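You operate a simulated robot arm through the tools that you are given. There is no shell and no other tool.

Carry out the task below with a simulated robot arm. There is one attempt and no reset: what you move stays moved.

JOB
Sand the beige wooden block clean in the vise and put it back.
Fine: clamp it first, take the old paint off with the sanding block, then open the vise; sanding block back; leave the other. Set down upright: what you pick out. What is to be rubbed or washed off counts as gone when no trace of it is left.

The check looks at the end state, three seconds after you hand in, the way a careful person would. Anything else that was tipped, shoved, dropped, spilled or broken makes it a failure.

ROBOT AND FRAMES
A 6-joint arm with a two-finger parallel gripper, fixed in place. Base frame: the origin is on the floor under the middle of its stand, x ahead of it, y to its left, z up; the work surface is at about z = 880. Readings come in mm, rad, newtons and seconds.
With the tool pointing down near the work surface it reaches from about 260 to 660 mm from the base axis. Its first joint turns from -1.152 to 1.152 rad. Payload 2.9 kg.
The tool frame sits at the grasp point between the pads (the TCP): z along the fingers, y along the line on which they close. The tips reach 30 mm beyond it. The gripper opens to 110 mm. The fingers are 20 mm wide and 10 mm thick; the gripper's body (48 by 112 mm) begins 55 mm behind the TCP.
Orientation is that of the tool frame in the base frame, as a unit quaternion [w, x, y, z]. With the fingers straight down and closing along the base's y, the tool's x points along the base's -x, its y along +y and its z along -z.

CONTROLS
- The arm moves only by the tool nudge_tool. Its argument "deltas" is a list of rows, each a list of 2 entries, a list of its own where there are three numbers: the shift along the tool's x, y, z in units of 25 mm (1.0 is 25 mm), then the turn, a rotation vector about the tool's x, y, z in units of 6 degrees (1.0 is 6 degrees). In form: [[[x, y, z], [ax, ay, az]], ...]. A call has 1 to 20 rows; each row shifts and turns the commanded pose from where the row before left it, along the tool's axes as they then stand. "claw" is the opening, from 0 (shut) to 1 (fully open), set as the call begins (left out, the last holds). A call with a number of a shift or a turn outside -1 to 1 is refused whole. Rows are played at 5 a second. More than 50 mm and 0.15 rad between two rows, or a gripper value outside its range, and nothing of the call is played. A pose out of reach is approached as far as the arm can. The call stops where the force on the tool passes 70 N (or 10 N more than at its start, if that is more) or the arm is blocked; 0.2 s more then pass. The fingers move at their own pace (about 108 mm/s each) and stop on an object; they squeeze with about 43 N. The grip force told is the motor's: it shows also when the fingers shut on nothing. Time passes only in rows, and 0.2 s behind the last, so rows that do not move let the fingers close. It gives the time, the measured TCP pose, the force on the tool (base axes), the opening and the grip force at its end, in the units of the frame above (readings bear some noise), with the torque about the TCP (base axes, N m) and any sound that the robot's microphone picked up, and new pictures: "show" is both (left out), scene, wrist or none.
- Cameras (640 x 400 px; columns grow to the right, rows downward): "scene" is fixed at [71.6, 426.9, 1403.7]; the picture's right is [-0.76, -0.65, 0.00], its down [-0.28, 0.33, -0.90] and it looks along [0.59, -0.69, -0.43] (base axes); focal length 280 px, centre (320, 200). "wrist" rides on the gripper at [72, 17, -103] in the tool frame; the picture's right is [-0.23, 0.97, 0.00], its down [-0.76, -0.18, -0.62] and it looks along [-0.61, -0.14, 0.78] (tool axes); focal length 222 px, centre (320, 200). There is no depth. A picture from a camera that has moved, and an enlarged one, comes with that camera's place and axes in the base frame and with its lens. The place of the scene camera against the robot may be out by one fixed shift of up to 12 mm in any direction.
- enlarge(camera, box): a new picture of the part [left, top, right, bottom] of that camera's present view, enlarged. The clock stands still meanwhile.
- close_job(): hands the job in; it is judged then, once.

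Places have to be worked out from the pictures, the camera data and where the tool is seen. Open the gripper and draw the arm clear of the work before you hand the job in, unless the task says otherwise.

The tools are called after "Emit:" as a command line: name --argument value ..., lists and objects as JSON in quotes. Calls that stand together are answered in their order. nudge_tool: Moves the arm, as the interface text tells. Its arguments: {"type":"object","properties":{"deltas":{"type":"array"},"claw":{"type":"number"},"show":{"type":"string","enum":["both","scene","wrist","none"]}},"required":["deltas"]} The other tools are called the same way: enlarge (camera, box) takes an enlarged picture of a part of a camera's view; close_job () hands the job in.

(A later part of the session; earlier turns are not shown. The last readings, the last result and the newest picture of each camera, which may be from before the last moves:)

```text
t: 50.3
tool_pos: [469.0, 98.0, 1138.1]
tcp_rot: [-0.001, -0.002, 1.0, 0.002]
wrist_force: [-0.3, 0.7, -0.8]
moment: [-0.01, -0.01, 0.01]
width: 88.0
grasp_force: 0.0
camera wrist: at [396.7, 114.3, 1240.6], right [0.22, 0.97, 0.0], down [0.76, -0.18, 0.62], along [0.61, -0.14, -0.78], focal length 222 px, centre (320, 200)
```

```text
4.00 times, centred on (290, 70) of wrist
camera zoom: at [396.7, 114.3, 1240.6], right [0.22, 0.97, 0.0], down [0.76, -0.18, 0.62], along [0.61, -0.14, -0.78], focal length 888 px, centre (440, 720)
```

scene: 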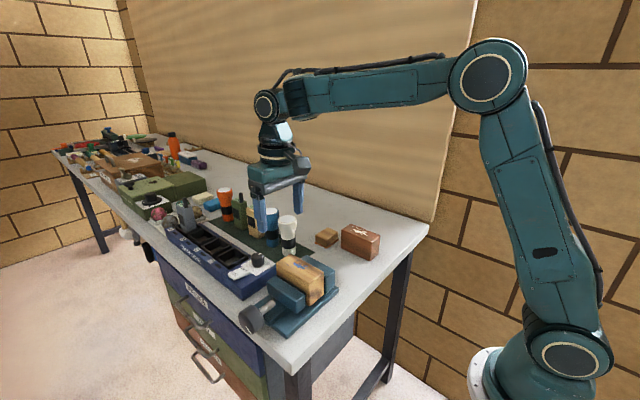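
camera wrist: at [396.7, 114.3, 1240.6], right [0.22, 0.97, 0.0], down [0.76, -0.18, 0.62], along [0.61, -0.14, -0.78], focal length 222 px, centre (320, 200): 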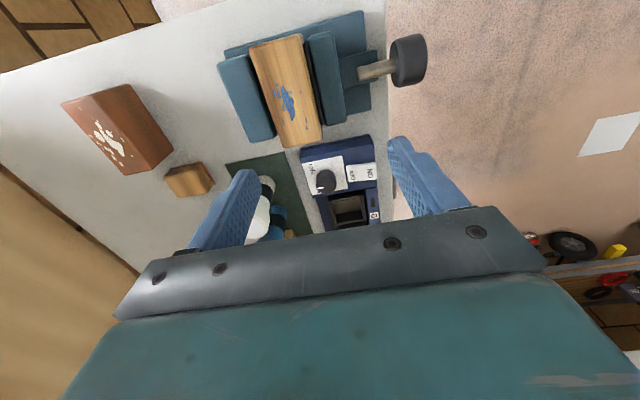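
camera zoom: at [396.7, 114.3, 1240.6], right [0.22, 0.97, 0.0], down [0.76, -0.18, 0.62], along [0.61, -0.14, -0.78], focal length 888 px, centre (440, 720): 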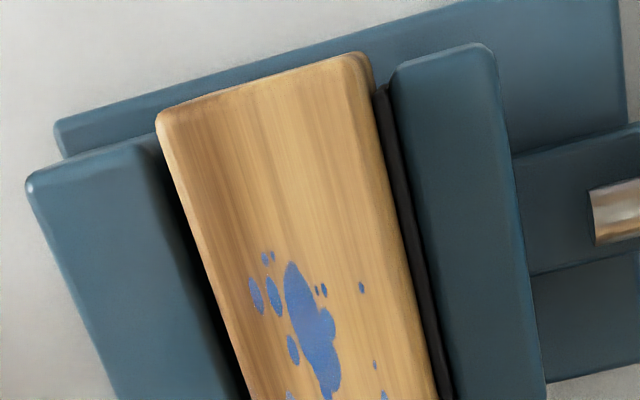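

The pad contact looks light. The fixed pad is apparently sprung, and it pushed the jaw back when I let go from full torque. I go back to the knob to re-tighten, and this time I will relax the torque gently before letting go.

Emit:
nudge_tool --deltas '[[[0, 0, 0], [0, 0, 1]], [[0, 0, 0], [0, 0, 1]], [[0, 0, 0], [0, 0, 1]], [[0, 0, 0], [0, 0, 1]], [[0, 0, 0], [0, 0, 1]], [[0, 0, 0], [0, 0, 1]], [[0, 0, 0], [0, 0, 1]], [[0, 0, 0], [0, 0, 1]], [[0, 0, 0], [0, 0, 1]], [[0, 0, 0], [0, 0, 1]], [[0, 0, 0], [0, 0, 1]], [[0, 0, 0], [0, 0, 1]], [[0, 0, 0], [0, 0, 1]], [[0, 0, 0], [0, 0, 1]], [[0, 0, 0], [0, 0, 1]], [[0.88, -0.112, 0.2], [0, 0, 0]], [[0.88, -0.112, 0.2], [0, 0, 0]], [[0.88, -0.112, 0.2], [0, 0, 0]], [[0.88, -0.112, 0.2], [0, 0, 0]], [[0.88, -0.112, 0.2], [0, 0, 0]]]' --show "wrist"

Emit:
enlarge --camera "wrist" --box '[220, 40, 460, 190]'

```text
t: 54.5
tool_pos: [456.8, 208.0, 1113.7]
tcp_rot: [-0.002, 0.707, 0.707, 0.0]
wrist_force: [0.3, 0.1, 0.4]
moment: [0.03, -0.04, 0.0]
width: 87.9
grasp_force: 0.0
camera wrist: at [474.0, 280.0, 1216.3], right [0.97, -0.23, 0.0], down [-0.18, -0.76, 0.62], along [-0.14, -0.6, -0.78], focal length 222 px, centre (320, 200)
```

wrist: 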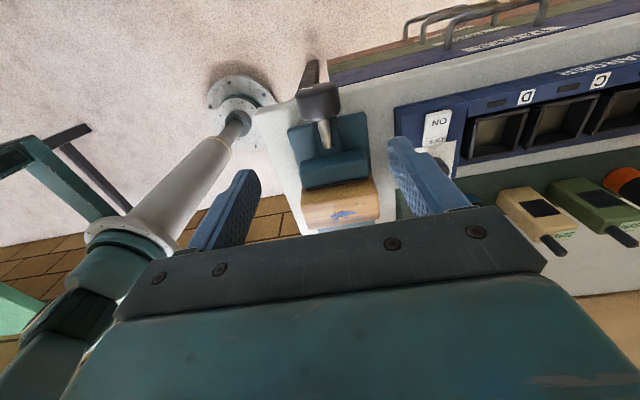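

```text
2.67 times, centred on (340, 115) of wrist
camera zoom: at [474.0, 280.0, 1216.3], right [0.97, -0.23, 0.0], down [-0.18, -0.76, 0.62], along [-0.14, -0.6, -0.78], focal length 592 px, centre (267, 427)
```

zoom: 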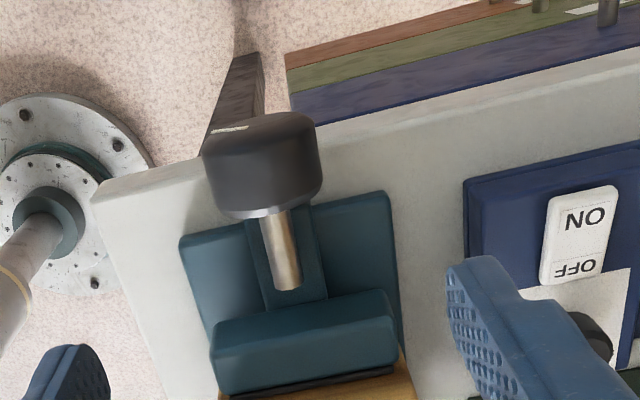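

I am directly above the knob with the fingers open. I descend onto it.

Emit:
nudge_tool --deltas '[[[0, -0.08, 0.9], [0, 0, 0]], [[0, 0, 0.9], [0, 0, 0]], [[0, 0, 0.9], [0, 0, 0]], [[0, 0, 0.9], [0, 0, 0]], [[0, 0, 0.9], [0, 0, 0]], [[0, 0, 0.9], [0, 0, 0]], [[0, 0, 0.9], [0, 0, 0]], [[0, 0, 0.9], [0, 0, 0]], [[0, 0, 0.07], [0, 0, 0]], [[0, 0, 0], [0, 0, 0]]]' --show "wrist"

Emit:
enlarge --camera "wrist" --box '[160, 30, 480, 230]'

```text
t: 56.7
tool_pos: [451.4, 209.6, 932.9]
tcp_rot: [-0.003, 0.707, 0.708, 0.001]
wrist_force: [0.7, 0.1, 0.7]
moment: [-0.02, -0.01, 0.0]
width: 88.1
grasp_force: 0.0
camera wrist: at [469.0, 281.3, 1035.2], right [0.97, -0.23, 0.0], down [-0.18, -0.76, 0.62], along [-0.14, -0.6, -0.78], focal length 222 px, centre (320, 200)
```

wrist: 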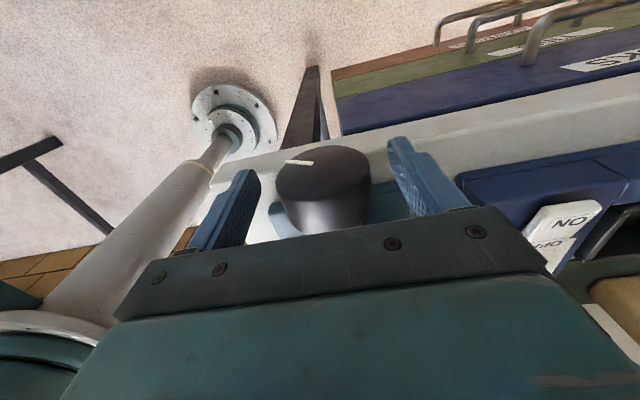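

```text
2.00 times, centred on (320, 130) of wrist
camera zoom: at [469.0, 281.3, 1035.2], right [0.97, -0.23, 0.0], down [-0.18, -0.76, 0.62], along [-0.14, -0.6, -0.78], focal length 444 px, centre (320, 340)
```

zoom: 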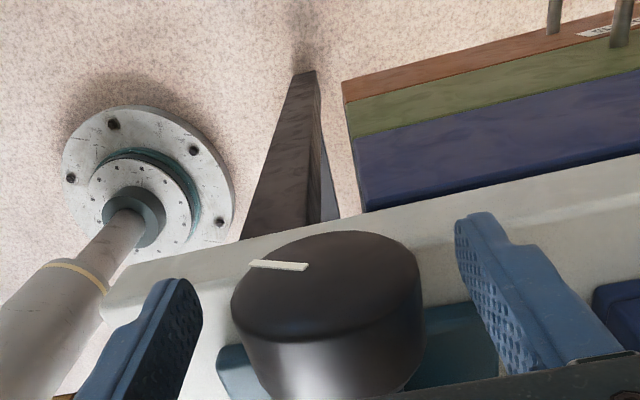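

The mark shows the knob sprang back to about 113°. I centre by +3 mm in x, grip, and turn about 24°.

Emit:
nudge_tool --deltas '[[[0, 0.12, 0], [0, 0, 0]], [[0, 0, 0], [0, 0, 0]]]' --show "none"

Emit:
nudge_tool --deltas '[[[0, 0, 0], [0, 0, 0]], [[0, 0, 0], [0, 0, 0]], [[0, 0, 0], [0, 0, 0]]]' --claw 0.0 --show "none"

Emit:
nudge_tool --deltas '[[[0, 0, 0], [-1, 0, 0]], [[0, 0, 0], [-1, 0, 0]], [[0, 0, 0], [0, 0, 0]]]' --show "none"

Emit:
nudge_tool --deltas '[[[0, 0, 0], [-1, 0, 0]], [[0, 0, 0], [-1, 0, 0]], [[0, 0, 0], [0, 0, 0]]]' --show "both"

```text
t: 57.3
tool_pos: [454.8, 209.4, 932.2]
tcp_rot: [-0.002, 0.706, 0.708, 0.0]
wrist_force: [-0.2, -0.1, 0.0]
moment: [-0.01, -0.01, 0.01]
width: 88.0
grasp_force: 0.2
```

```text
t: 58.1
tool_pos: [455.6, 209.9, 932.3]
tcp_rot: [-0.001, 0.706, 0.708, 0.0]
wrist_force: [-1.7, 0.7, 0.6]
moment: [-0.02, 0.01, 0.01]
width: 50.9
grasp_force: 45.4
```

```text
t: 58.9
tool_pos: [455.9, 210.0, 931.3]
tcp_rot: [0.072, 0.703, 0.703, 0.076]
wrist_force: [-12.8, -2.6, 13.2]
moment: [0.16, 0.25, -0.24]
width: 50.6
grasp_force: 45.5
```

```text
t: 59.7
tool_pos: [455.6, 208.7, 932.0]
tcp_rot: [0.146, 0.692, 0.691, 0.148]
wrist_force: [-13.1, 1.5, 11.2]
moment: [-0.41, 0.35, -0.27]
width: 50.9
grasp_force: 44.4
camera wrist: at [428.5, 281.4, 1032.8], right [0.89, -0.23, 0.39], down [-0.41, -0.76, 0.49], along [0.19, -0.6, -0.77], focal length 222 px, centre (320, 200)
```

scene: 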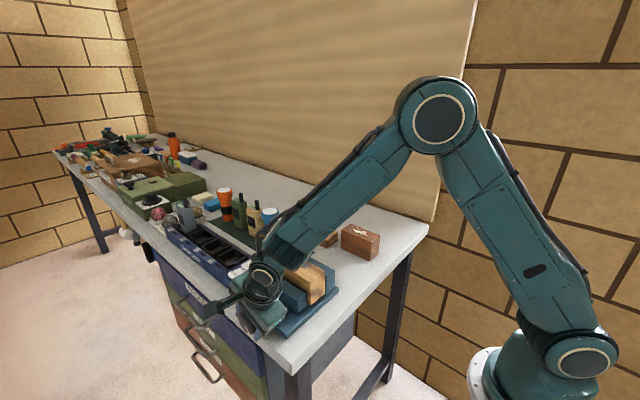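
wrist: 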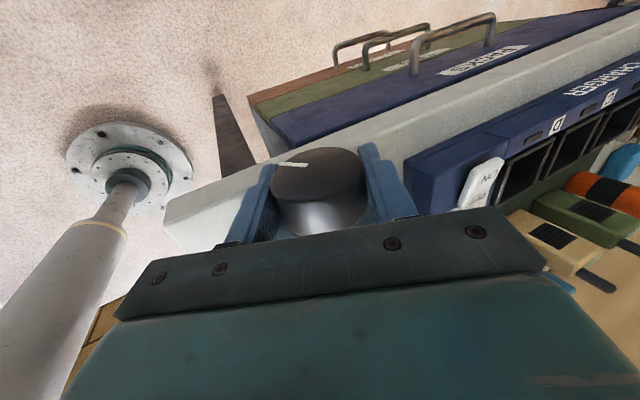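

Emit:
enlarge --camera "scene" --box '[230, 220, 390, 340]'

Emit:
enlarge --camera "wrist" --box '[160, 30, 480, 230]'

```text
3.33 times, centred on (310, 280) of scene
camera zoom: at [71.1, 426.9, 1403.7], right [-0.76, -0.65, 0.0], down [-0.28, 0.33, -0.9], along [0.59, -0.69, -0.43], focal length 933 px, centre (353, -67)
```

zoom: 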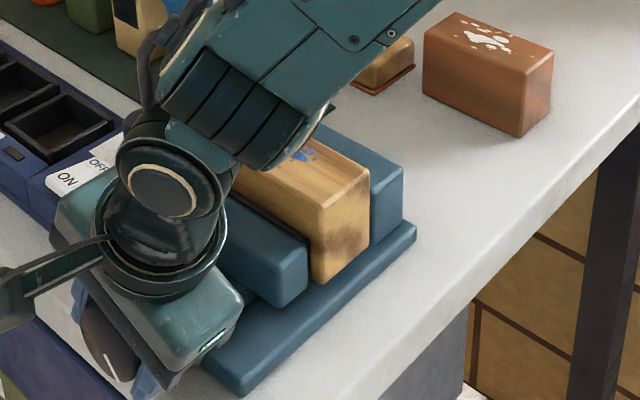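

```text
2.00 times, centred on (320, 130) of wrist
camera zoom: at [428.5, 281.4, 1032.8], right [0.89, -0.23, 0.39], down [-0.41, -0.76, 0.49], along [0.19, -0.6, -0.77], focal length 444 px, centre (320, 340)
```

zoom: 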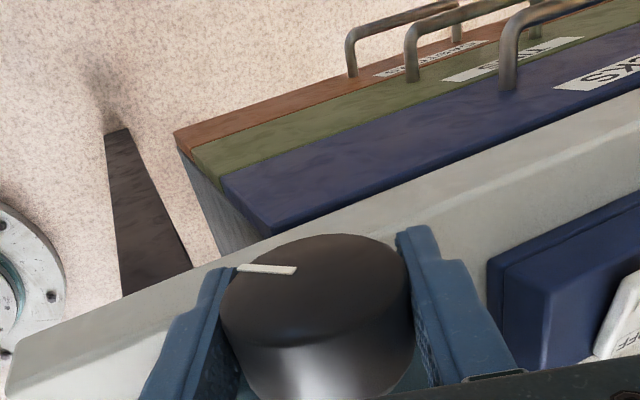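

The knob follows the grip, and the block and jaw are back where they held before, with about 0.35 N·m. I go 6° further, then ease back until the torque fades.

Emit:
nudge_tool --deltas '[[[0, 0, 0], [-1, 0, 0]], [[0, 0, 0], [0, 0, 0]]]' --show "none"

Emit:
nudge_tool --deltas '[[[0, 0, 0], [0.5, 0, 0]], [[0, 0, 0], [0, 0, 0]]]' --show "none"

```text
t: 60.3
tool_pos: [455.0, 209.6, 932.0]
tcp_rot: [0.181, 0.682, 0.684, 0.184]
wrist_force: [-16.2, 3.4, 10.3]
moment: [0.05, 0.51, 0.08]
width: 50.6
grasp_force: 45.5
```

```text
t: 60.9
tool_pos: [454.3, 210.2, 931.2]
tcp_rot: [0.163, 0.688, 0.687, 0.165]
wrist_force: [-14.6, 3.5, 4.6]
moment: [0.64, 0.37, 0.05]
width: 50.9
grasp_force: 44.6
```

The torque is falling while the knob stays put. I ease back a little more to near zero before releasing.

Emit:
nudge_tool --deltas '[[[0, 0, 0], [0.5, 0, 0]], [[0, 0, 0], [0, 0, 0]]]' --show "none"

Emit:
nudge_tool --deltas '[[[0, 0, 0], [0.3, 0, 0]], [[0, 0, 0], [0, 0, 0]]]' --show "wrist"

Emit:
enlarge --camera "wrist" --box '[160, 30, 480, 230]'

Emit:
enlarge --camera "scene" --box '[230, 220, 390, 340]'

```text
t: 61.5
tool_pos: [455.2, 209.7, 931.9]
tcp_rot: [0.145, 0.692, 0.692, 0.147]
wrist_force: [-8.6, 2.6, -4.7]
moment: [0.64, 0.39, 0.41]
width: 50.8
grasp_force: 44.8
```

```text
t: 62.1
tool_pos: [455.6, 209.7, 931.8]
tcp_rot: [0.134, 0.694, 0.695, 0.136]
wrist_force: [-18.5, 3.7, 4.4]
moment: [-0.11, -0.03, -0.28]
width: 50.8
grasp_force: 45.1
camera wrist: at [432.2, 281.4, 1033.2], right [0.9, -0.23, 0.36], down [-0.4, -0.76, 0.51], along [0.16, -0.6, -0.78], focal length 222 px, centre (320, 200)
```

wrist: 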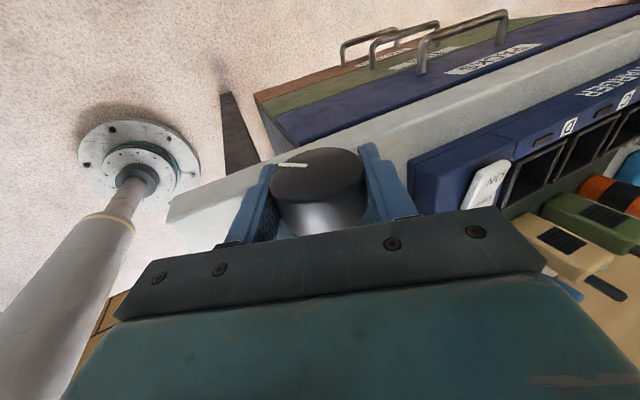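

```text
2.00 times, centred on (320, 130) of wrist
camera zoom: at [432.2, 281.4, 1033.2], right [0.9, -0.23, 0.36], down [-0.4, -0.76, 0.51], along [0.16, -0.6, -0.78], focal length 444 px, centre (320, 340)
```

zoom: 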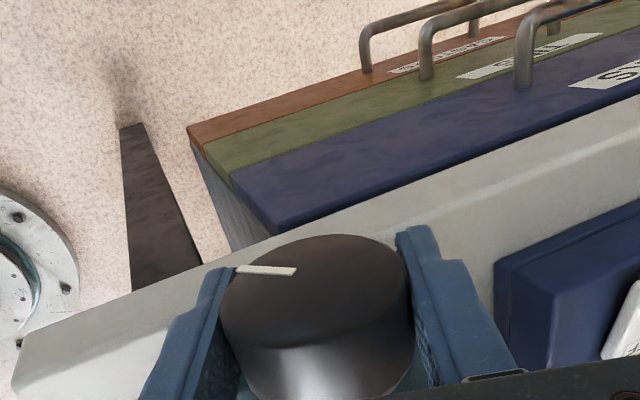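

```text
3.33 times, centred on (310, 280) of scene
camera zoom: at [71.0, 427.0, 1403.7], right [-0.76, -0.65, 0.0], down [-0.28, 0.33, -0.9], along [0.59, -0.69, -0.43], focal length 933 px, centre (353, -67)
```

zoom: 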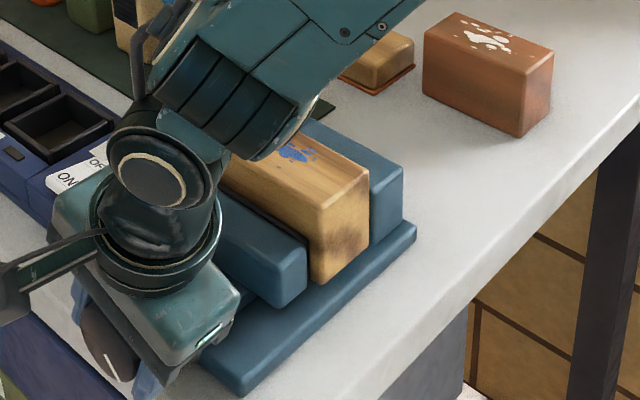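

The torque is about zero and the jaw is still advanced, with the knob near 135°. I release here and see whether it holds.

Emit:
nudge_tool --deltas '[[[0, 0, 0], [0, 0, 0]], [[0, 0, 0], [0, 0, 0]], [[0, 0, 0], [0, 0, 0]]]' --claw 0.8 --show "wrist"

Emit:
enlarge --camera "wrist" --box '[160, 30, 480, 230]'

Emit:
enlarge --camera "scene" --box '[230, 220, 390, 340]'

```text
t: 62.9
tool_pos: [456.4, 210.3, 931.1]
tcp_rot: [0.134, 0.694, 0.694, 0.137]
wrist_force: [-0.9, -0.5, 0.6]
moment: [0.0, 0.01, -0.02]
width: 88.1
grasp_force: 0.0
camera wrist: at [433.1, 281.4, 1033.2], right [0.9, -0.23, 0.37], down [-0.4, -0.76, 0.51], along [0.16, -0.6, -0.78], focal length 222 px, centre (320, 200)
```

wrist: 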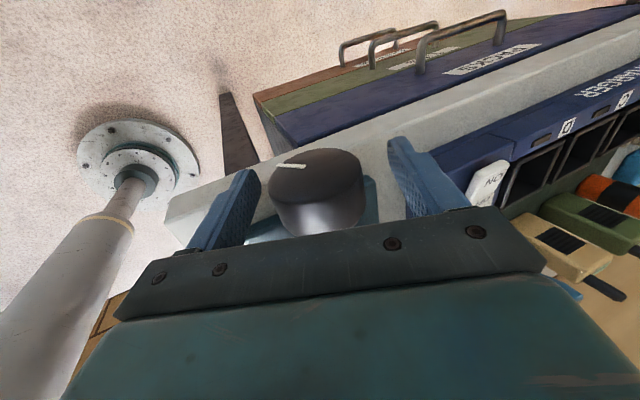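

```text
2.00 times, centred on (320, 130) of wrist
camera zoom: at [433.1, 281.4, 1033.2], right [0.9, -0.23, 0.37], down [-0.4, -0.76, 0.51], along [0.16, -0.6, -0.78], focal length 444 px, centre (320, 340)
```

zoom: 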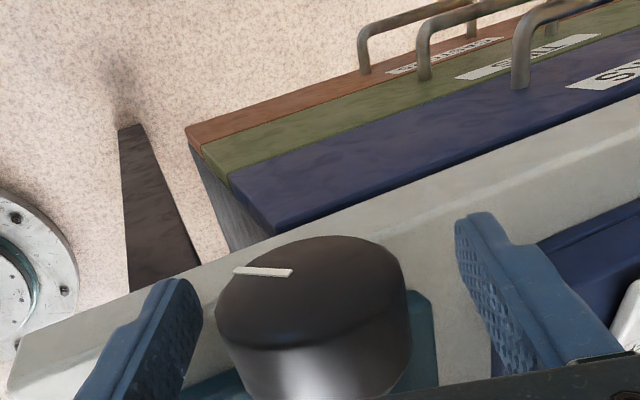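

```text
3.33 times, centred on (310, 280) of scene
camera zoom: at [71.6, 426.9, 1403.7], right [-0.76, -0.65, 0.0], down [-0.28, 0.33, -0.9], along [0.59, -0.69, -0.43], focal length 933 px, centre (353, -67)
```

zoom: 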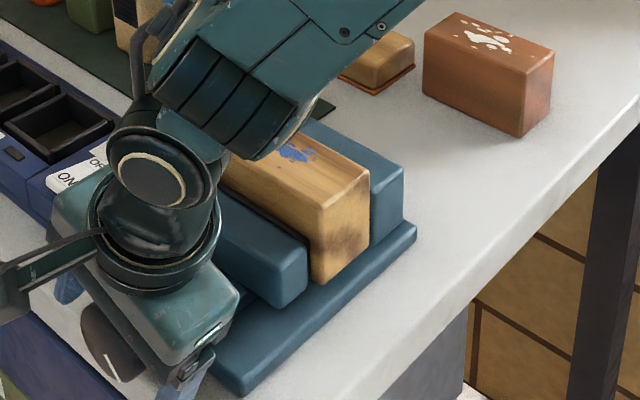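

It held: the knob mark and the jaw stayed in place after release. I level the tool, rise, and begin turning back for the sanding block.

Emit:
nudge_tool --deltas '[[[0, 0, 0], [1, 0, 0]], [[0, 0, 0], [1, 0, 0]], [[0, 0, 0], [1, 0, 0]], [[0, 0, 0], [0.68, 0, 0]], [[0, 0, -0.9], [0, 0, 0]], [[0, 0, -0.9], [0, 0, 0]], [[0, 0, -0.9], [0, 0, 0]], [[0, 0, -0.9], [0, 0, 0]], [[0, 0, -0.9], [0, 0, 0]], [[0, 0, -0.9], [0, 0, 0]], [[0, 0, 0], [0, 0, -1]], [[0, 0, 0], [0, 0, -1]], [[0, 0, 0], [0, 0, -1]], [[0, 0, 0], [0, 0, -1]], [[0, 0, 0], [0, 0, -1]], [[0, 0, 0], [0, 0, -1]], [[0, 0, 0], [0, 0, -1]], [[0, 0, 0], [0, 0, -1]], [[0, 0, 0], [0, 0, -1]], [[0, 0, 0], [0, 0, -1]]]' --show "none"

Emit:
nudge_tool --deltas '[[[0, 0, 0], [0, 0, -1]], [[0, 0, 0], [0, 0, -1]], [[0, 0, 0], [0, 0, -1]], [[0, 0, 0], [0, 0, -1]], [[0, 0, 0], [0, 0, -0.98]], [[0, 0, -0.5], [0, 0, 0]], [[0, 0, -0.5], [0, 0, 0]], [[0, 0, 0], [0, 0, 0]]]' --show "both"

Emit:
enlarge --camera "scene" --box '[230, 220, 390, 340]'

```text
t: 67.1
tool_pos: [456.3, 210.3, 1066.7]
tcp_rot: [0.0, 0.257, 0.966, 0.002]
wrist_force: [0.0, -0.3, -0.5]
moment: [-0.02, -0.05, -0.01]
width: 88.0
grasp_force: 0.0
```

```text
t: 68.9
tool_pos: [453.7, 207.9, 1091.7]
tcp_rot: [0.0, 0.0, 1.0, 0.002]
wrist_force: [-0.3, -0.6, -0.5]
moment: [-0.03, 0.04, -0.02]
width: 87.6
grasp_force: 0.1
camera wrist: at [381.7, 224.7, 1195.0], right [0.23, 0.97, 0.0], down [0.76, -0.18, 0.62], along [0.61, -0.14, -0.78], focal length 222 px, centre (320, 200)
```

scene: 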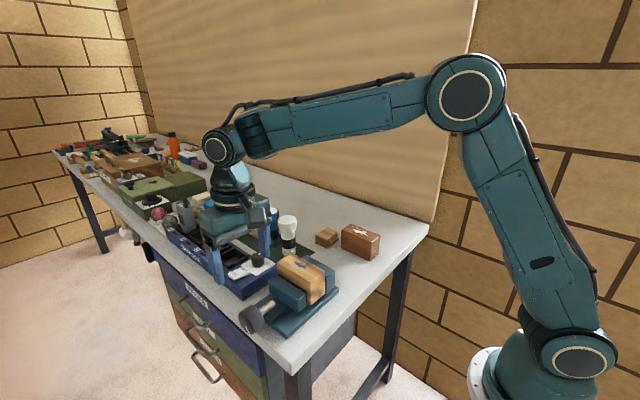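
wrist: 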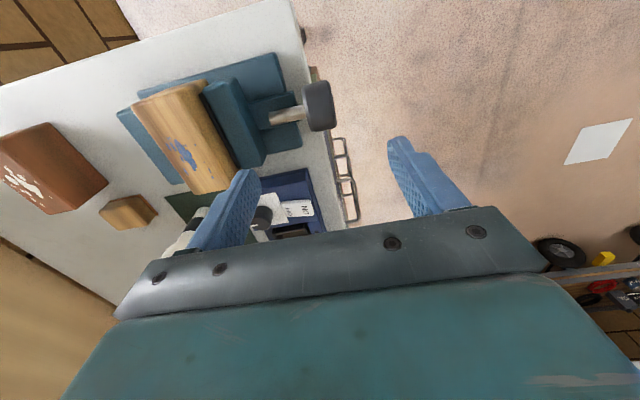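

```text
3.33 times, centred on (310, 280) of scene
camera zoom: at [71.6, 426.9, 1403.7], right [-0.76, -0.65, 0.0], down [-0.28, 0.33, -0.9], along [0.59, -0.69, -0.43], focal length 933 px, centre (353, -67)
```

zoom: 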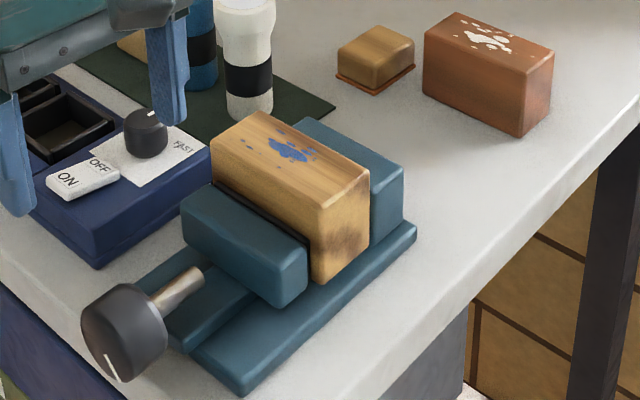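

The clamp still holds. I travel high over to the sanding block for a closer look.

Emit:
nudge_tool --deltas '[[[-0.215, -0.945, 0], [0, 0, 0]], [[-0.215, -0.945, 0], [0, 0, 0]], [[-0.215, -0.945, 0], [0, 0, 0]], [[-0.215, -0.945, 0], [0, 0, 0]], [[-0.215, -0.945, 0], [0, 0, 0]], [[-0.215, -0.945, 0], [0, 0, 0]], [[-0.215, -0.945, 0], [0, 0, 0]], [[-0.215, -0.945, 0], [0, 0, 0]], [[-0.215, -0.945, 0], [0, 0, 0]], [[-0.215, -0.945, 0], [0, 0, 0]], [[-0.215, -0.945, 0], [0, 0, 0]], [[-0.215, -0.945, 0], [0, 0, 0]], [[-0.215, -0.945, 0], [0, 0, 0]], [[-0.215, -0.945, 0], [0, 0, 0]], [[-0.215, -0.945, 0], [0, 0, 0]], [[-0.215, -0.945, 0], [0, 0, 0]], [[0, 0, 0], [0, 0, 0]]]' --show "both"

Emit:
enlarge --camera "wrist" --box '[210, 60, 450, 210]'

```text
t: 72.5
tool_pos: [542.6, -169.9, 1092.0]
tcp_rot: [0.0, 0.001, 1.0, 0.001]
wrist_force: [-0.5, -0.4, -1.0]
moment: [0.01, -0.01, 0.0]
width: 87.9
grasp_force: 0.0
camera wrist: at [470.7, -153.6, 1194.3], right [0.23, 0.97, 0.0], down [0.76, -0.18, 0.62], along [0.61, -0.14, -0.78], focal length 222 px, centre (320, 200)
```

scene: 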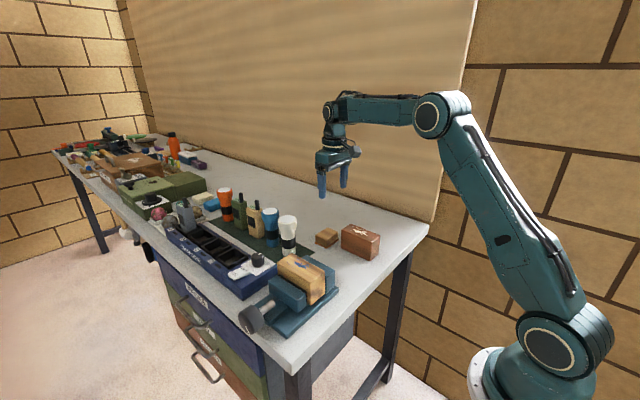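
wrist: 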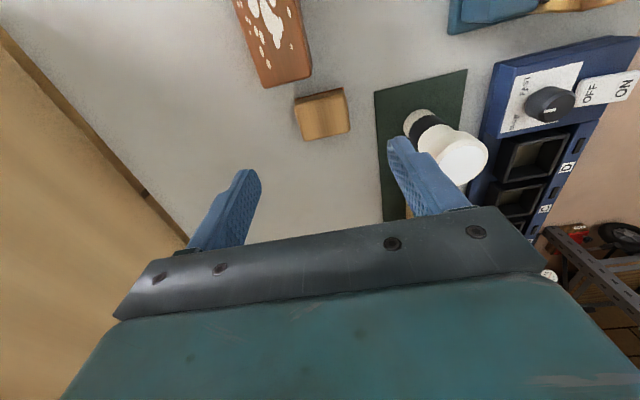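

```text
2.67 times, centred on (330, 135) of wrist
camera zoom: at [470.7, -153.6, 1194.3], right [0.23, 0.97, 0.0], down [0.76, -0.18, 0.62], along [0.61, -0.14, -0.78], focal length 592 px, centre (293, 373)
```

zoom: 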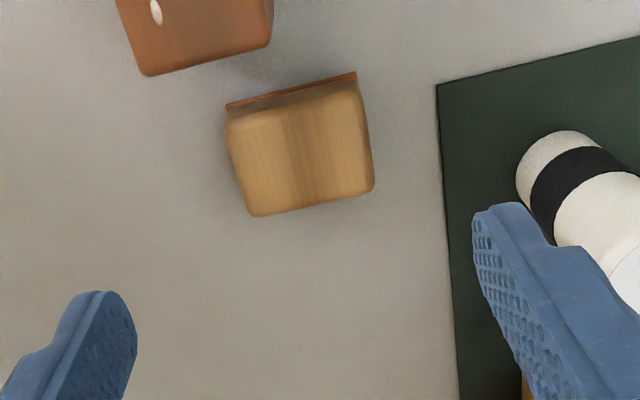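

The sanding block is at about x 541–590, y −204 to −138, with its top near z 913 and red paper underneath. I centre over it and go down to z ≈ 985 first.

Emit:
nudge_tool --deltas '[[[-0.45, 0, 0.8], [0, 0, 0]], [[-0.45, 0, 0.8], [0, 0, 0]], [[0, 0, 0.9], [0, 0, 0]], [[0, 0, 0.9], [0, 0, 0]], [[0, 0, 0.8], [0, 0, 0]], [[0, 0, 0], [0, 0, 0]]]' --show "both"

Emit:
enlarge --camera "wrist" --box '[160, 30, 480, 230]'

```text
t: 73.9
tool_pos: [565.6, -169.3, 988.0]
tcp_rot: [0.0, 0.0, 1.0, 0.002]
wrist_force: [0.9, -0.1, 0.3]
moment: [-0.02, 0.01, 0.0]
width: 87.9
grasp_force: 0.0
camera wrist: at [492.9, -153.3, 1089.2], right [0.23, 0.97, 0.0], down [0.76, -0.18, 0.62], along [0.61, -0.14, -0.78], focal length 222 px, centre (320, 200)
```

scene: 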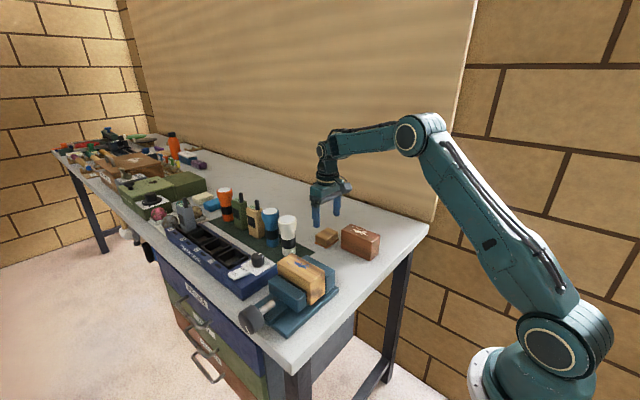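
wrist: 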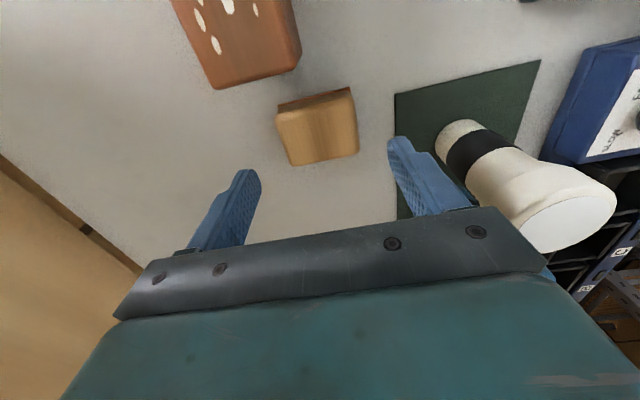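

```text
2.00 times, centred on (320, 130) of wrist
camera zoom: at [492.9, -153.3, 1089.2], right [0.23, 0.97, 0.0], down [0.76, -0.18, 0.62], along [0.61, -0.14, -0.78], focal length 444 px, centre (320, 340)
```

zoom: 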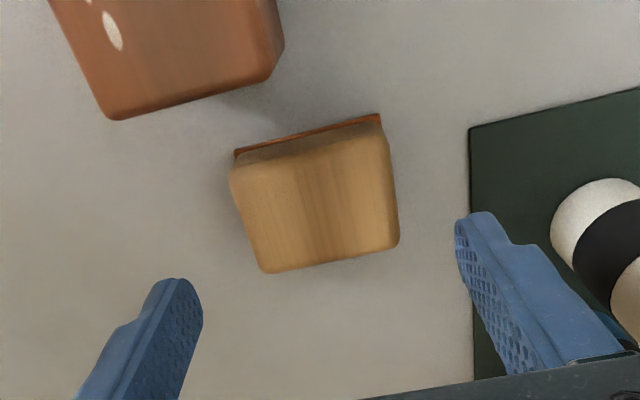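

The projection matches to about 2 mm. I shift 2 mm back in x and descend so the fingertips end about 10 mm above the table.

Emit:
nudge_tool --deltas '[[[0.08, -0.02, 0.67], [0, 0, 0]], [[0, 0, 0.67], [0, 0, 0]], [[0, 0, 0.67], [0, 0, 0]], [[0, 0, 0.67], [0, 0, 0]], [[0, 0, 0], [0, 0, 0]], [[0, 0, 0], [0, 0, 0]]]' --show "both"

Emit:
enlarge --camera "scene" --box '[280, 190, 400, 280]'

```text
t: 75.3
tool_pos: [563.0, -169.3, 918.2]
tcp_rot: [-0.001, -0.001, 1.0, 0.002]
wrist_force: [0.1, -1.1, 0.5]
moment: [0.02, 0.0, -0.01]
width: 87.9
grasp_force: 0.1
camera wrist: at [491.6, -153.2, 1021.5], right [0.23, 0.97, 0.0], down [0.76, -0.18, 0.62], along [0.61, -0.14, -0.78], focal length 222 px, centre (320, 200)
```

scene: 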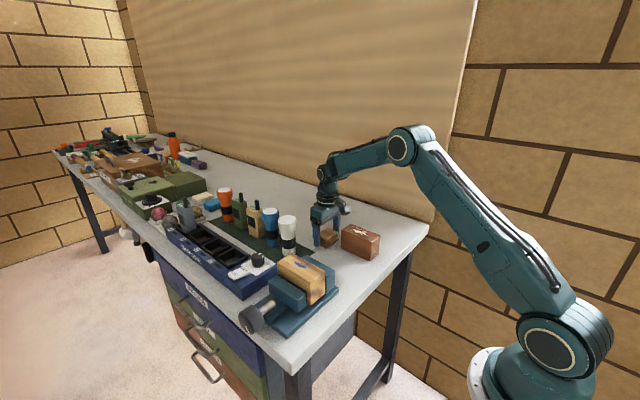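
wrist: 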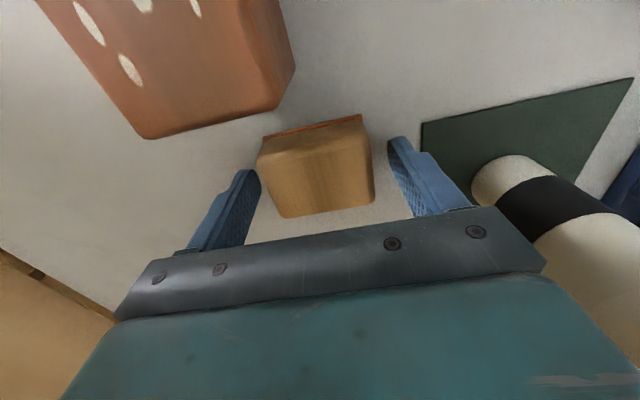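

```text
4.44 times, centred on (340, 235) of scene
camera zoom: at [71.6, 426.9, 1403.7], right [-0.76, -0.65, 0.0], down [-0.28, 0.33, -0.9], along [0.59, -0.69, -0.43], focal length 1244 px, centre (231, 44)
```

zoom: 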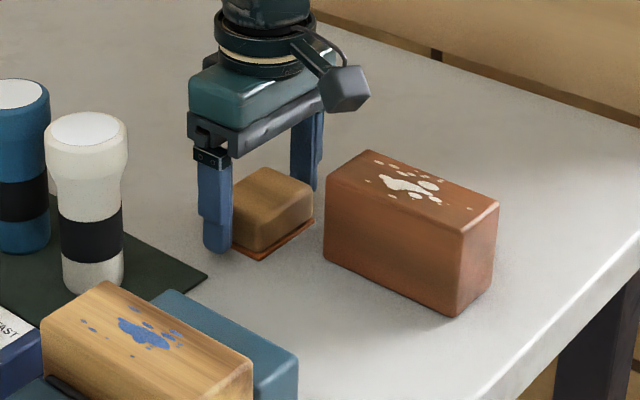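

The fingers straddle the sanding block with clear margins. I close.

Emit:
nudge_tool --deltas '[[[0, 0, 0], [0, 0, 0]], [[0, 0, 0], [0, 0, 0]], [[0, 0, 0], [0, 0, 0]]]' --claw 0.0 --show "wrist"

```text
t: 76.1
tool_pos: [564.6, -169.2, 919.4]
tcp_rot: [0.001, 0.0, 1.0, 0.002]
wrist_force: [-0.7, -0.2, -0.7]
moment: [-0.01, 0.0, 0.0]
width: 65.0
grasp_force: 43.3
camera wrist: at [491.7, -153.1, 1021.6], right [0.23, 0.97, 0.0], down [0.76, -0.18, 0.62], along [0.61, -0.14, -0.78], focal length 222 px, centre (320, 200)
```

wrist: 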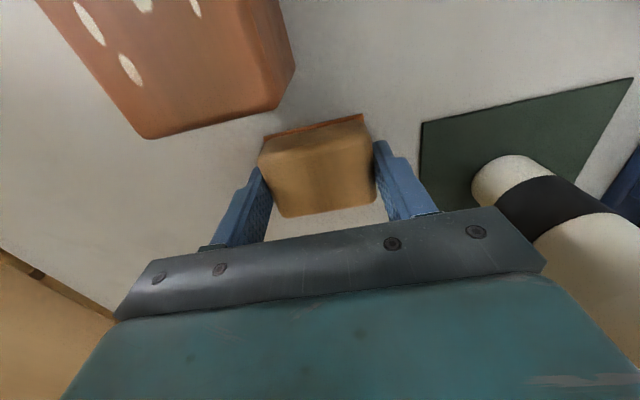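

The sanding block is held, 65 mm wide. The home pose to return to is TCP ≈ (564, −169, 919.5), with the paper 39.5 mm below the TCP. I lift and carry it over the clamped block.

Emit:
nudge_tool --deltas '[[[0, 0, -0.4], [0, 0, 0]], [[0, 0, -0.8], [0, 0, 0]], [[0, 0, -1], [0, 0, 0]], [[0, 0, -1], [0, 0, 0]], [[0, 0, -1], [0, 0, 0]], [[0, 0, -1], [0, 0, 0]], [[0, 0, -0.8], [0, 0, 0]], [[0.428, 0.93, 0], [0, 0, 0]], [[0.428, 0.93, 0], [0, 0, 0]], [[0.428, 0.93, 0], [0, 0, 0]], [[0.428, 0.93, 0], [0, 0, 0]], [[0.428, 0.93, 0], [0, 0, 0]], [[0.428, 0.93, 0], [0, 0, 0]], [[0.428, 0.93, 0], [0, 0, 0]], [[0.428, 0.93, 0], [0, 0, 0]], [[0.428, 0.93, 0], [0, 0, 0]], [[0.428, 0.93, 0], [0, 0, 0]], [[0, 0, 0], [0, 0, 0]]]' --show "both"

Emit:
enlarge --camera "wrist" --box '[160, 30, 480, 230]'

Emit:
enlarge --camera "scene" --box '[230, 200, 390, 320]'

```text
t: 79.9
tool_pos: [453.4, 67.9, 1068.8]
tcp_rot: [0.001, 0.0, 1.0, 0.001]
wrist_force: [0.0, -0.4, -1.2]
moment: [-0.01, -0.01, 0.01]
width: 65.1
grasp_force: 42.8
camera wrist: at [381.1, 83.3, 1170.9], right [0.23, 0.97, 0.0], down [0.76, -0.18, 0.62], along [0.61, -0.14, -0.78], focal length 222 px, centre (320, 200)
```

scene: 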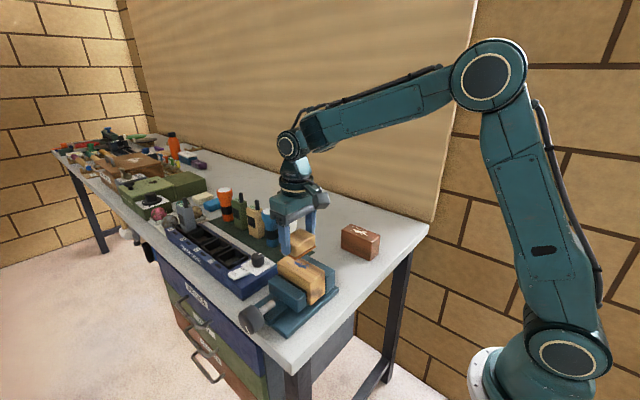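
wrist: 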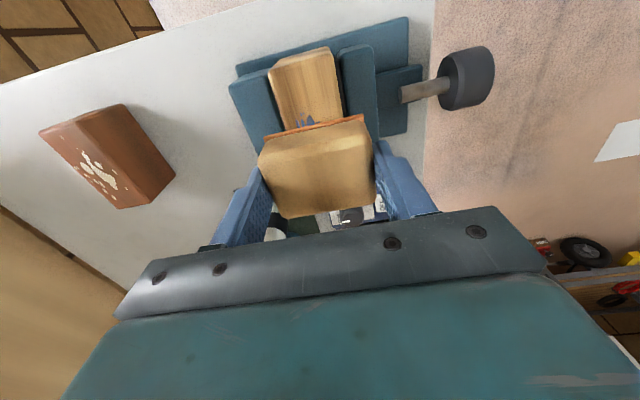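

```text
2.00 times, centred on (320, 130) of wrist
camera zoom: at [381.1, 83.3, 1170.9], right [0.23, 0.97, 0.0], down [0.76, -0.18, 0.62], along [0.61, -0.14, -0.78], focal length 444 px, centre (320, 340)
```

zoom: 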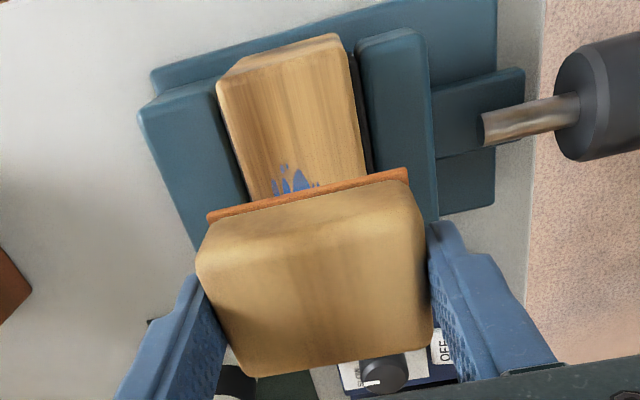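

```text
3.33 times, centred on (310, 260) of scene
camera zoom: at [71.6, 427.0, 1403.7], right [-0.76, -0.65, 0.0], down [-0.28, 0.33, -0.9], along [0.59, -0.69, -0.43], focal length 933 px, centre (353, 0)
```

zoom: 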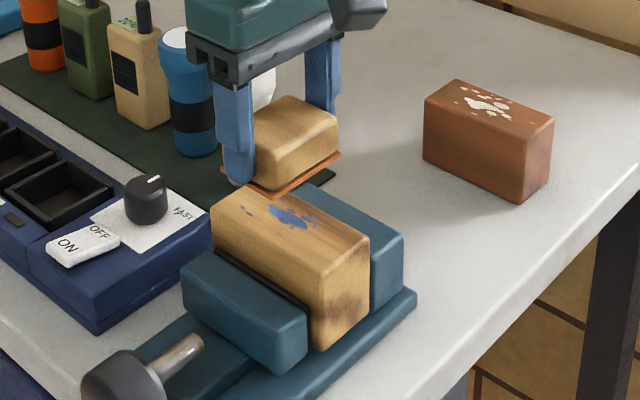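

The sander hovers over the block, which sits at y ≈ 37–88. I centre in y and come down to about 8 mm above contact.

Emit:
nudge_tool --deltas '[[[0, -0.12, 0.45], [0, 0, 0]], [[0, 0, 0.45], [0, 0, 0]], [[0, 0, 0.45], [0, 0, 0]], [[0, 0, 0.4], [0, 0, 0]], [[0, 0, 0], [0, 0, 0]], [[0, 0, 0], [0, 0, 0]]]' --show "none"

Emit:
nudge_tool --deltas '[[[0, 0, 0.1], [0, 0, 0]], [[0, 0, 0.1], [0, 0, 0]], [[0, 0, 0], [0, 0, 0]]]' --show "none"

```text
t: 81.3
tool_pos: [455.9, 62.6, 1025.4]
tcp_rot: [0.002, 0.001, 1.0, 0.002]
wrist_force: [0.8, 0.0, -1.7]
moment: [0.0, -0.01, 0.0]
width: 64.9
grasp_force: 42.9
```

```text
t: 82.1
tool_pos: [455.5, 60.8, 1021.1]
tcp_rot: [0.0, 0.0, 1.0, 0.002]
wrist_force: [0.0, -0.1, -0.9]
moment: [-0.03, 0.01, 0.03]
width: 64.9
grasp_force: 42.8
```

No contact yet at z ≈ 1021. I keep lowering in small steps.

Emit:
nudge_tool --deltas '[[[0, 0, 0.08], [0, 0, 0]], [[0, 0, 0.08], [0, 0, 0]], [[0, 0, 0], [0, 0, 0]]]' --show "none"

Emit:
nudge_tool --deltas '[[[0, 0, 0.06], [0, 0, 0]], [[0, 0, 0], [0, 0, 0]]]' --show "none"

```text
t: 82.9
tool_pos: [456.7, 59.8, 1017.5]
tcp_rot: [0.003, 0.0, 1.0, 0.003]
wrist_force: [-6.7, 1.8, 34.9]
moment: [-0.32, 0.75, -0.02]
width: 64.9
grasp_force: 43.5
```

```text
t: 83.5
tool_pos: [455.8, 60.3, 1019.1]
tcp_rot: [0.004, 0.0, 1.0, 0.002]
wrist_force: [-6.2, 3.7, 44.8]
moment: [-0.23, 0.9, -0.03]
width: 64.8
grasp_force: 43.1
```

Contact is at about z 1018 with 35–45 N, more than needed. I lift the command about 3.5 mm to leave a light press of 10–15 N.

Emit:
nudge_tool --deltas '[[[0, 0, -0.14], [0, 0, 0]], [[0, 0, 0], [0, 0, 0]]]' --show "none"

```text
t: 84.1
tool_pos: [454.7, 59.5, 1019.4]
tcp_rot: [0.001, -0.001, 1.0, 0.002]
wrist_force: [4.0, 5.5, 14.6]
moment: [0.01, -0.4, 0.12]
width: 65.0
grasp_force: 43.2
```

About 15 N now. I make one gentle stroke of ±25 mm along x and look at the result and at the block.

Emit:
nudge_tool --deltas '[[[-0.5, 0, 0], [0, 0, 0]], [[-0.5, 0, 0], [0, 0, 0]], [[0.5, 0, 0], [0, 0, 0]], [[0.5, 0, 0], [0, 0, 0]], [[0.5, 0, 0], [0, 0, 0]], [[0.5, 0, 0], [0, 0, 0]], [[0, 0, 0], [0, 0, 0]]]' --show "both"

Emit:
enlarge --camera "scene" --box '[230, 200, 390, 320]'

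Emit:
enlarge --camera "wrist" --box '[160, 30, 480, 230]'

```text
t: 85.7
tool_pos: [431.1, 58.0, 1018.7]
tcp_rot: [0.003, 0.001, 1.0, 0.002]
wrist_force: [7.7, -0.9, 18.0]
moment: [-0.26, -0.3, 0.05]
width: 64.9
grasp_force: 43.0
camera wrist: at [357.4, 74.8, 1121.0], right [0.23, 0.97, 0.01], down [0.76, -0.18, 0.63], along [0.61, -0.14, -0.78], focal length 222 px, centre (320, 200)
```

scene: 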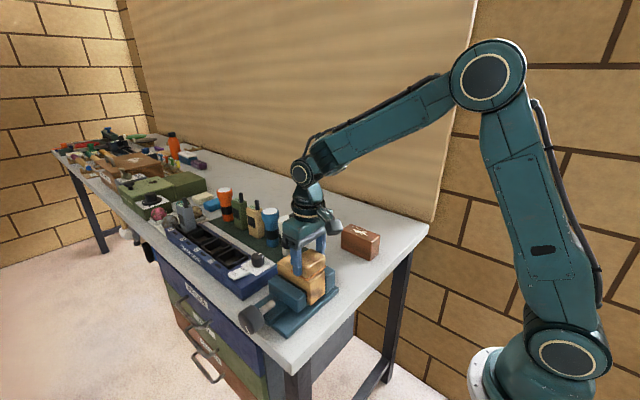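
wrist: 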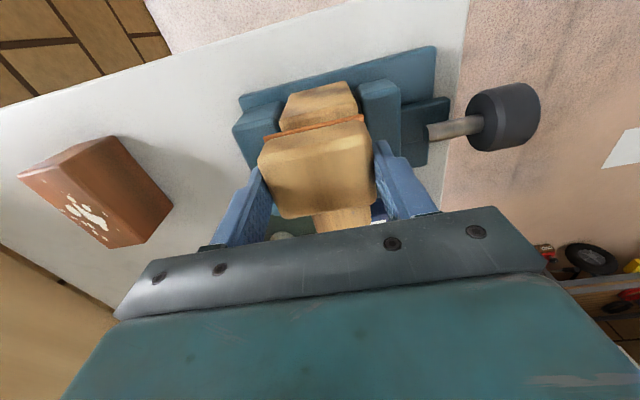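

```text
3.33 times, centred on (310, 260) of scene
camera zoom: at [71.5, 426.9, 1403.7], right [-0.76, -0.65, 0.0], down [-0.28, 0.33, -0.9], along [0.59, -0.69, -0.43], focal length 933 px, centre (353, 0)
```

zoom: 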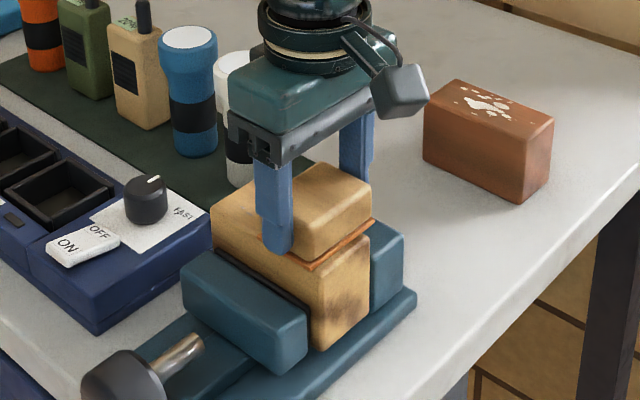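

```text
2.00 times, centred on (320, 130) of wrist
camera zoom: at [357.4, 74.8, 1121.0], right [0.23, 0.97, 0.01], down [0.76, -0.18, 0.63], along [0.61, -0.14, -0.78], focal length 444 px, centre (320, 340)
```

zoom: 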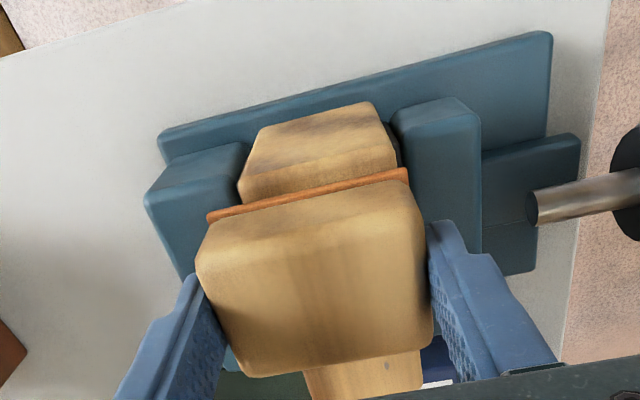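

The clamp holds, with the block's edges unmoved, and most of the paint is already gone; a small blue spot remains toward +x. I do two full strokes over the whole painted length.

Emit:
nudge_tool --deltas '[[[-0.5, 0, 0], [0, 0, 0]], [[-0.5, 0, 0], [0, 0, 0]], [[-0.5, 0, 0], [0, 0, 0]], [[-0.5, 0, 0], [0, 0, 0]], [[-0.5, 0, 0], [0, 0, 0]], [[0.5, 0, 0], [0, 0, 0]], [[0.5, 0, 0], [0, 0, 0]], [[0.5, 0, 0], [0, 0, 0]], [[0.5, 0, 0], [0, 0, 0]], [[0.5, 0, 0], [0, 0, 0]], [[-0.5, 0, 0], [0, 0, 0]], [[-0.5, 0, 0], [0, 0, 0]], [[-0.5, 0, 0], [0, 0, 0]], [[-0.5, 0, 0], [0, 0, 0]], [[-0.5, 0, 0], [0, 0, 0]], [[0, 0, 0], [0, 0, 0]]]' --show "both"

Emit:
enlarge --camera "wrist" --box '[160, 30, 480, 230]'

Emit:
enlarge --camera "scene" --box '[230, 200, 390, 320]'

```text
t: 89.1
tool_pos: [492.2, 60.9, 1018.4]
tcp_rot: [0.0, 0.0, 1.0, 0.001]
wrist_force: [-0.5, 0.1, 0.8]
moment: [-0.06, -0.03, -0.01]
width: 65.0
grasp_force: 42.7
camera wrist: at [420.4, 76.5, 1121.6], right [0.23, 0.97, 0.0], down [0.76, -0.18, 0.62], along [0.61, -0.14, -0.78], focal length 222 px, centre (320, 200)
```

scene: 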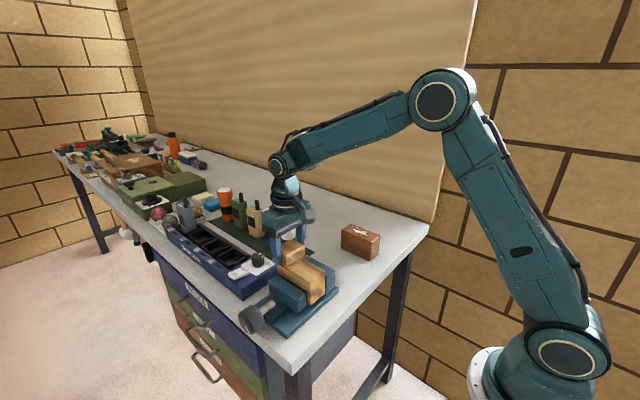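
wrist: 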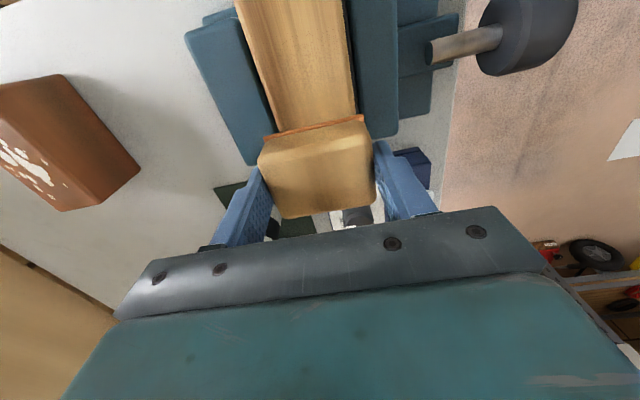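

```text
2.00 times, centred on (320, 130) of wrist
camera zoom: at [420.4, 76.5, 1121.6], right [0.23, 0.97, 0.0], down [0.76, -0.18, 0.62], along [0.61, -0.14, -0.78], focal length 444 px, centre (320, 340)
```

zoom: 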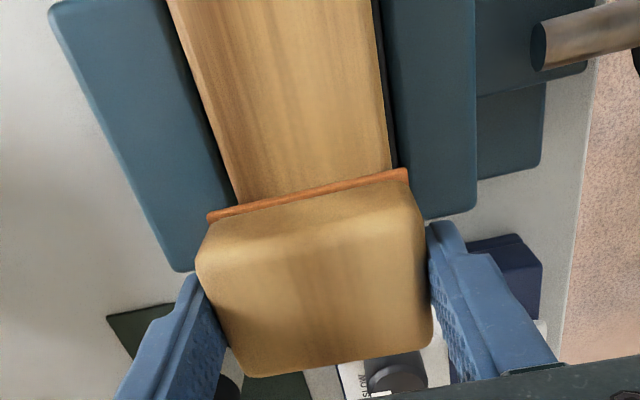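

```text
3.33 times, centred on (310, 260) of scene
camera zoom: at [71.6, 426.9, 1403.7], right [-0.76, -0.65, 0.0], down [-0.28, 0.33, -0.9], along [0.59, -0.69, -0.43], focal length 933 px, centre (353, 0)
```

zoom: 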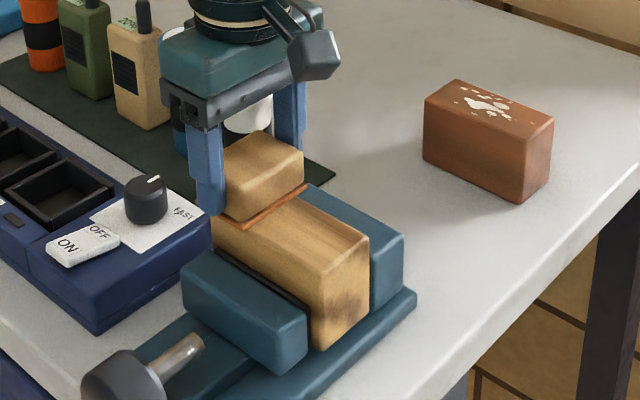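

The visible area is clean, but the press has faded to about 1 N at this end. I press 2 mm more and rub back and forth around the +x end.

Emit:
nudge_tool --deltas '[[[0, 0, 0.08], [0, 0, 0]], [[0, 0, 0], [0, 0, 0]]]' --show "none"

Emit:
nudge_tool --deltas '[[[0.4, 0, 0], [0, 0, 0]], [[0.4, 0, 0], [0, 0, 0]], [[-0.4, 0, 0], [0, 0, 0]], [[-0.4, 0, 0], [0, 0, 0]], [[0.4, 0, 0], [0, 0, 0]], [[0.4, 0, 0], [0, 0, 0]], [[0, 0, 0], [0, 0, 0]]]' --show "none"

```text
t: 89.7
tool_pos: [493.1, 59.7, 1019.2]
tcp_rot: [0.002, 0.0, 1.0, 0.002]
wrist_force: [-6.1, -0.1, 24.9]
moment: [-0.27, 0.63, 0.01]
width: 65.1
grasp_force: 42.7
```

```text
t: 91.3
tool_pos: [473.6, 60.3, 1018.0]
tcp_rot: [0.006, 0.001, 1.0, 0.002]
wrist_force: [12.9, -1.9, 28.3]
moment: [-0.39, -0.03, 0.14]
width: 64.8
grasp_force: 43.5
```

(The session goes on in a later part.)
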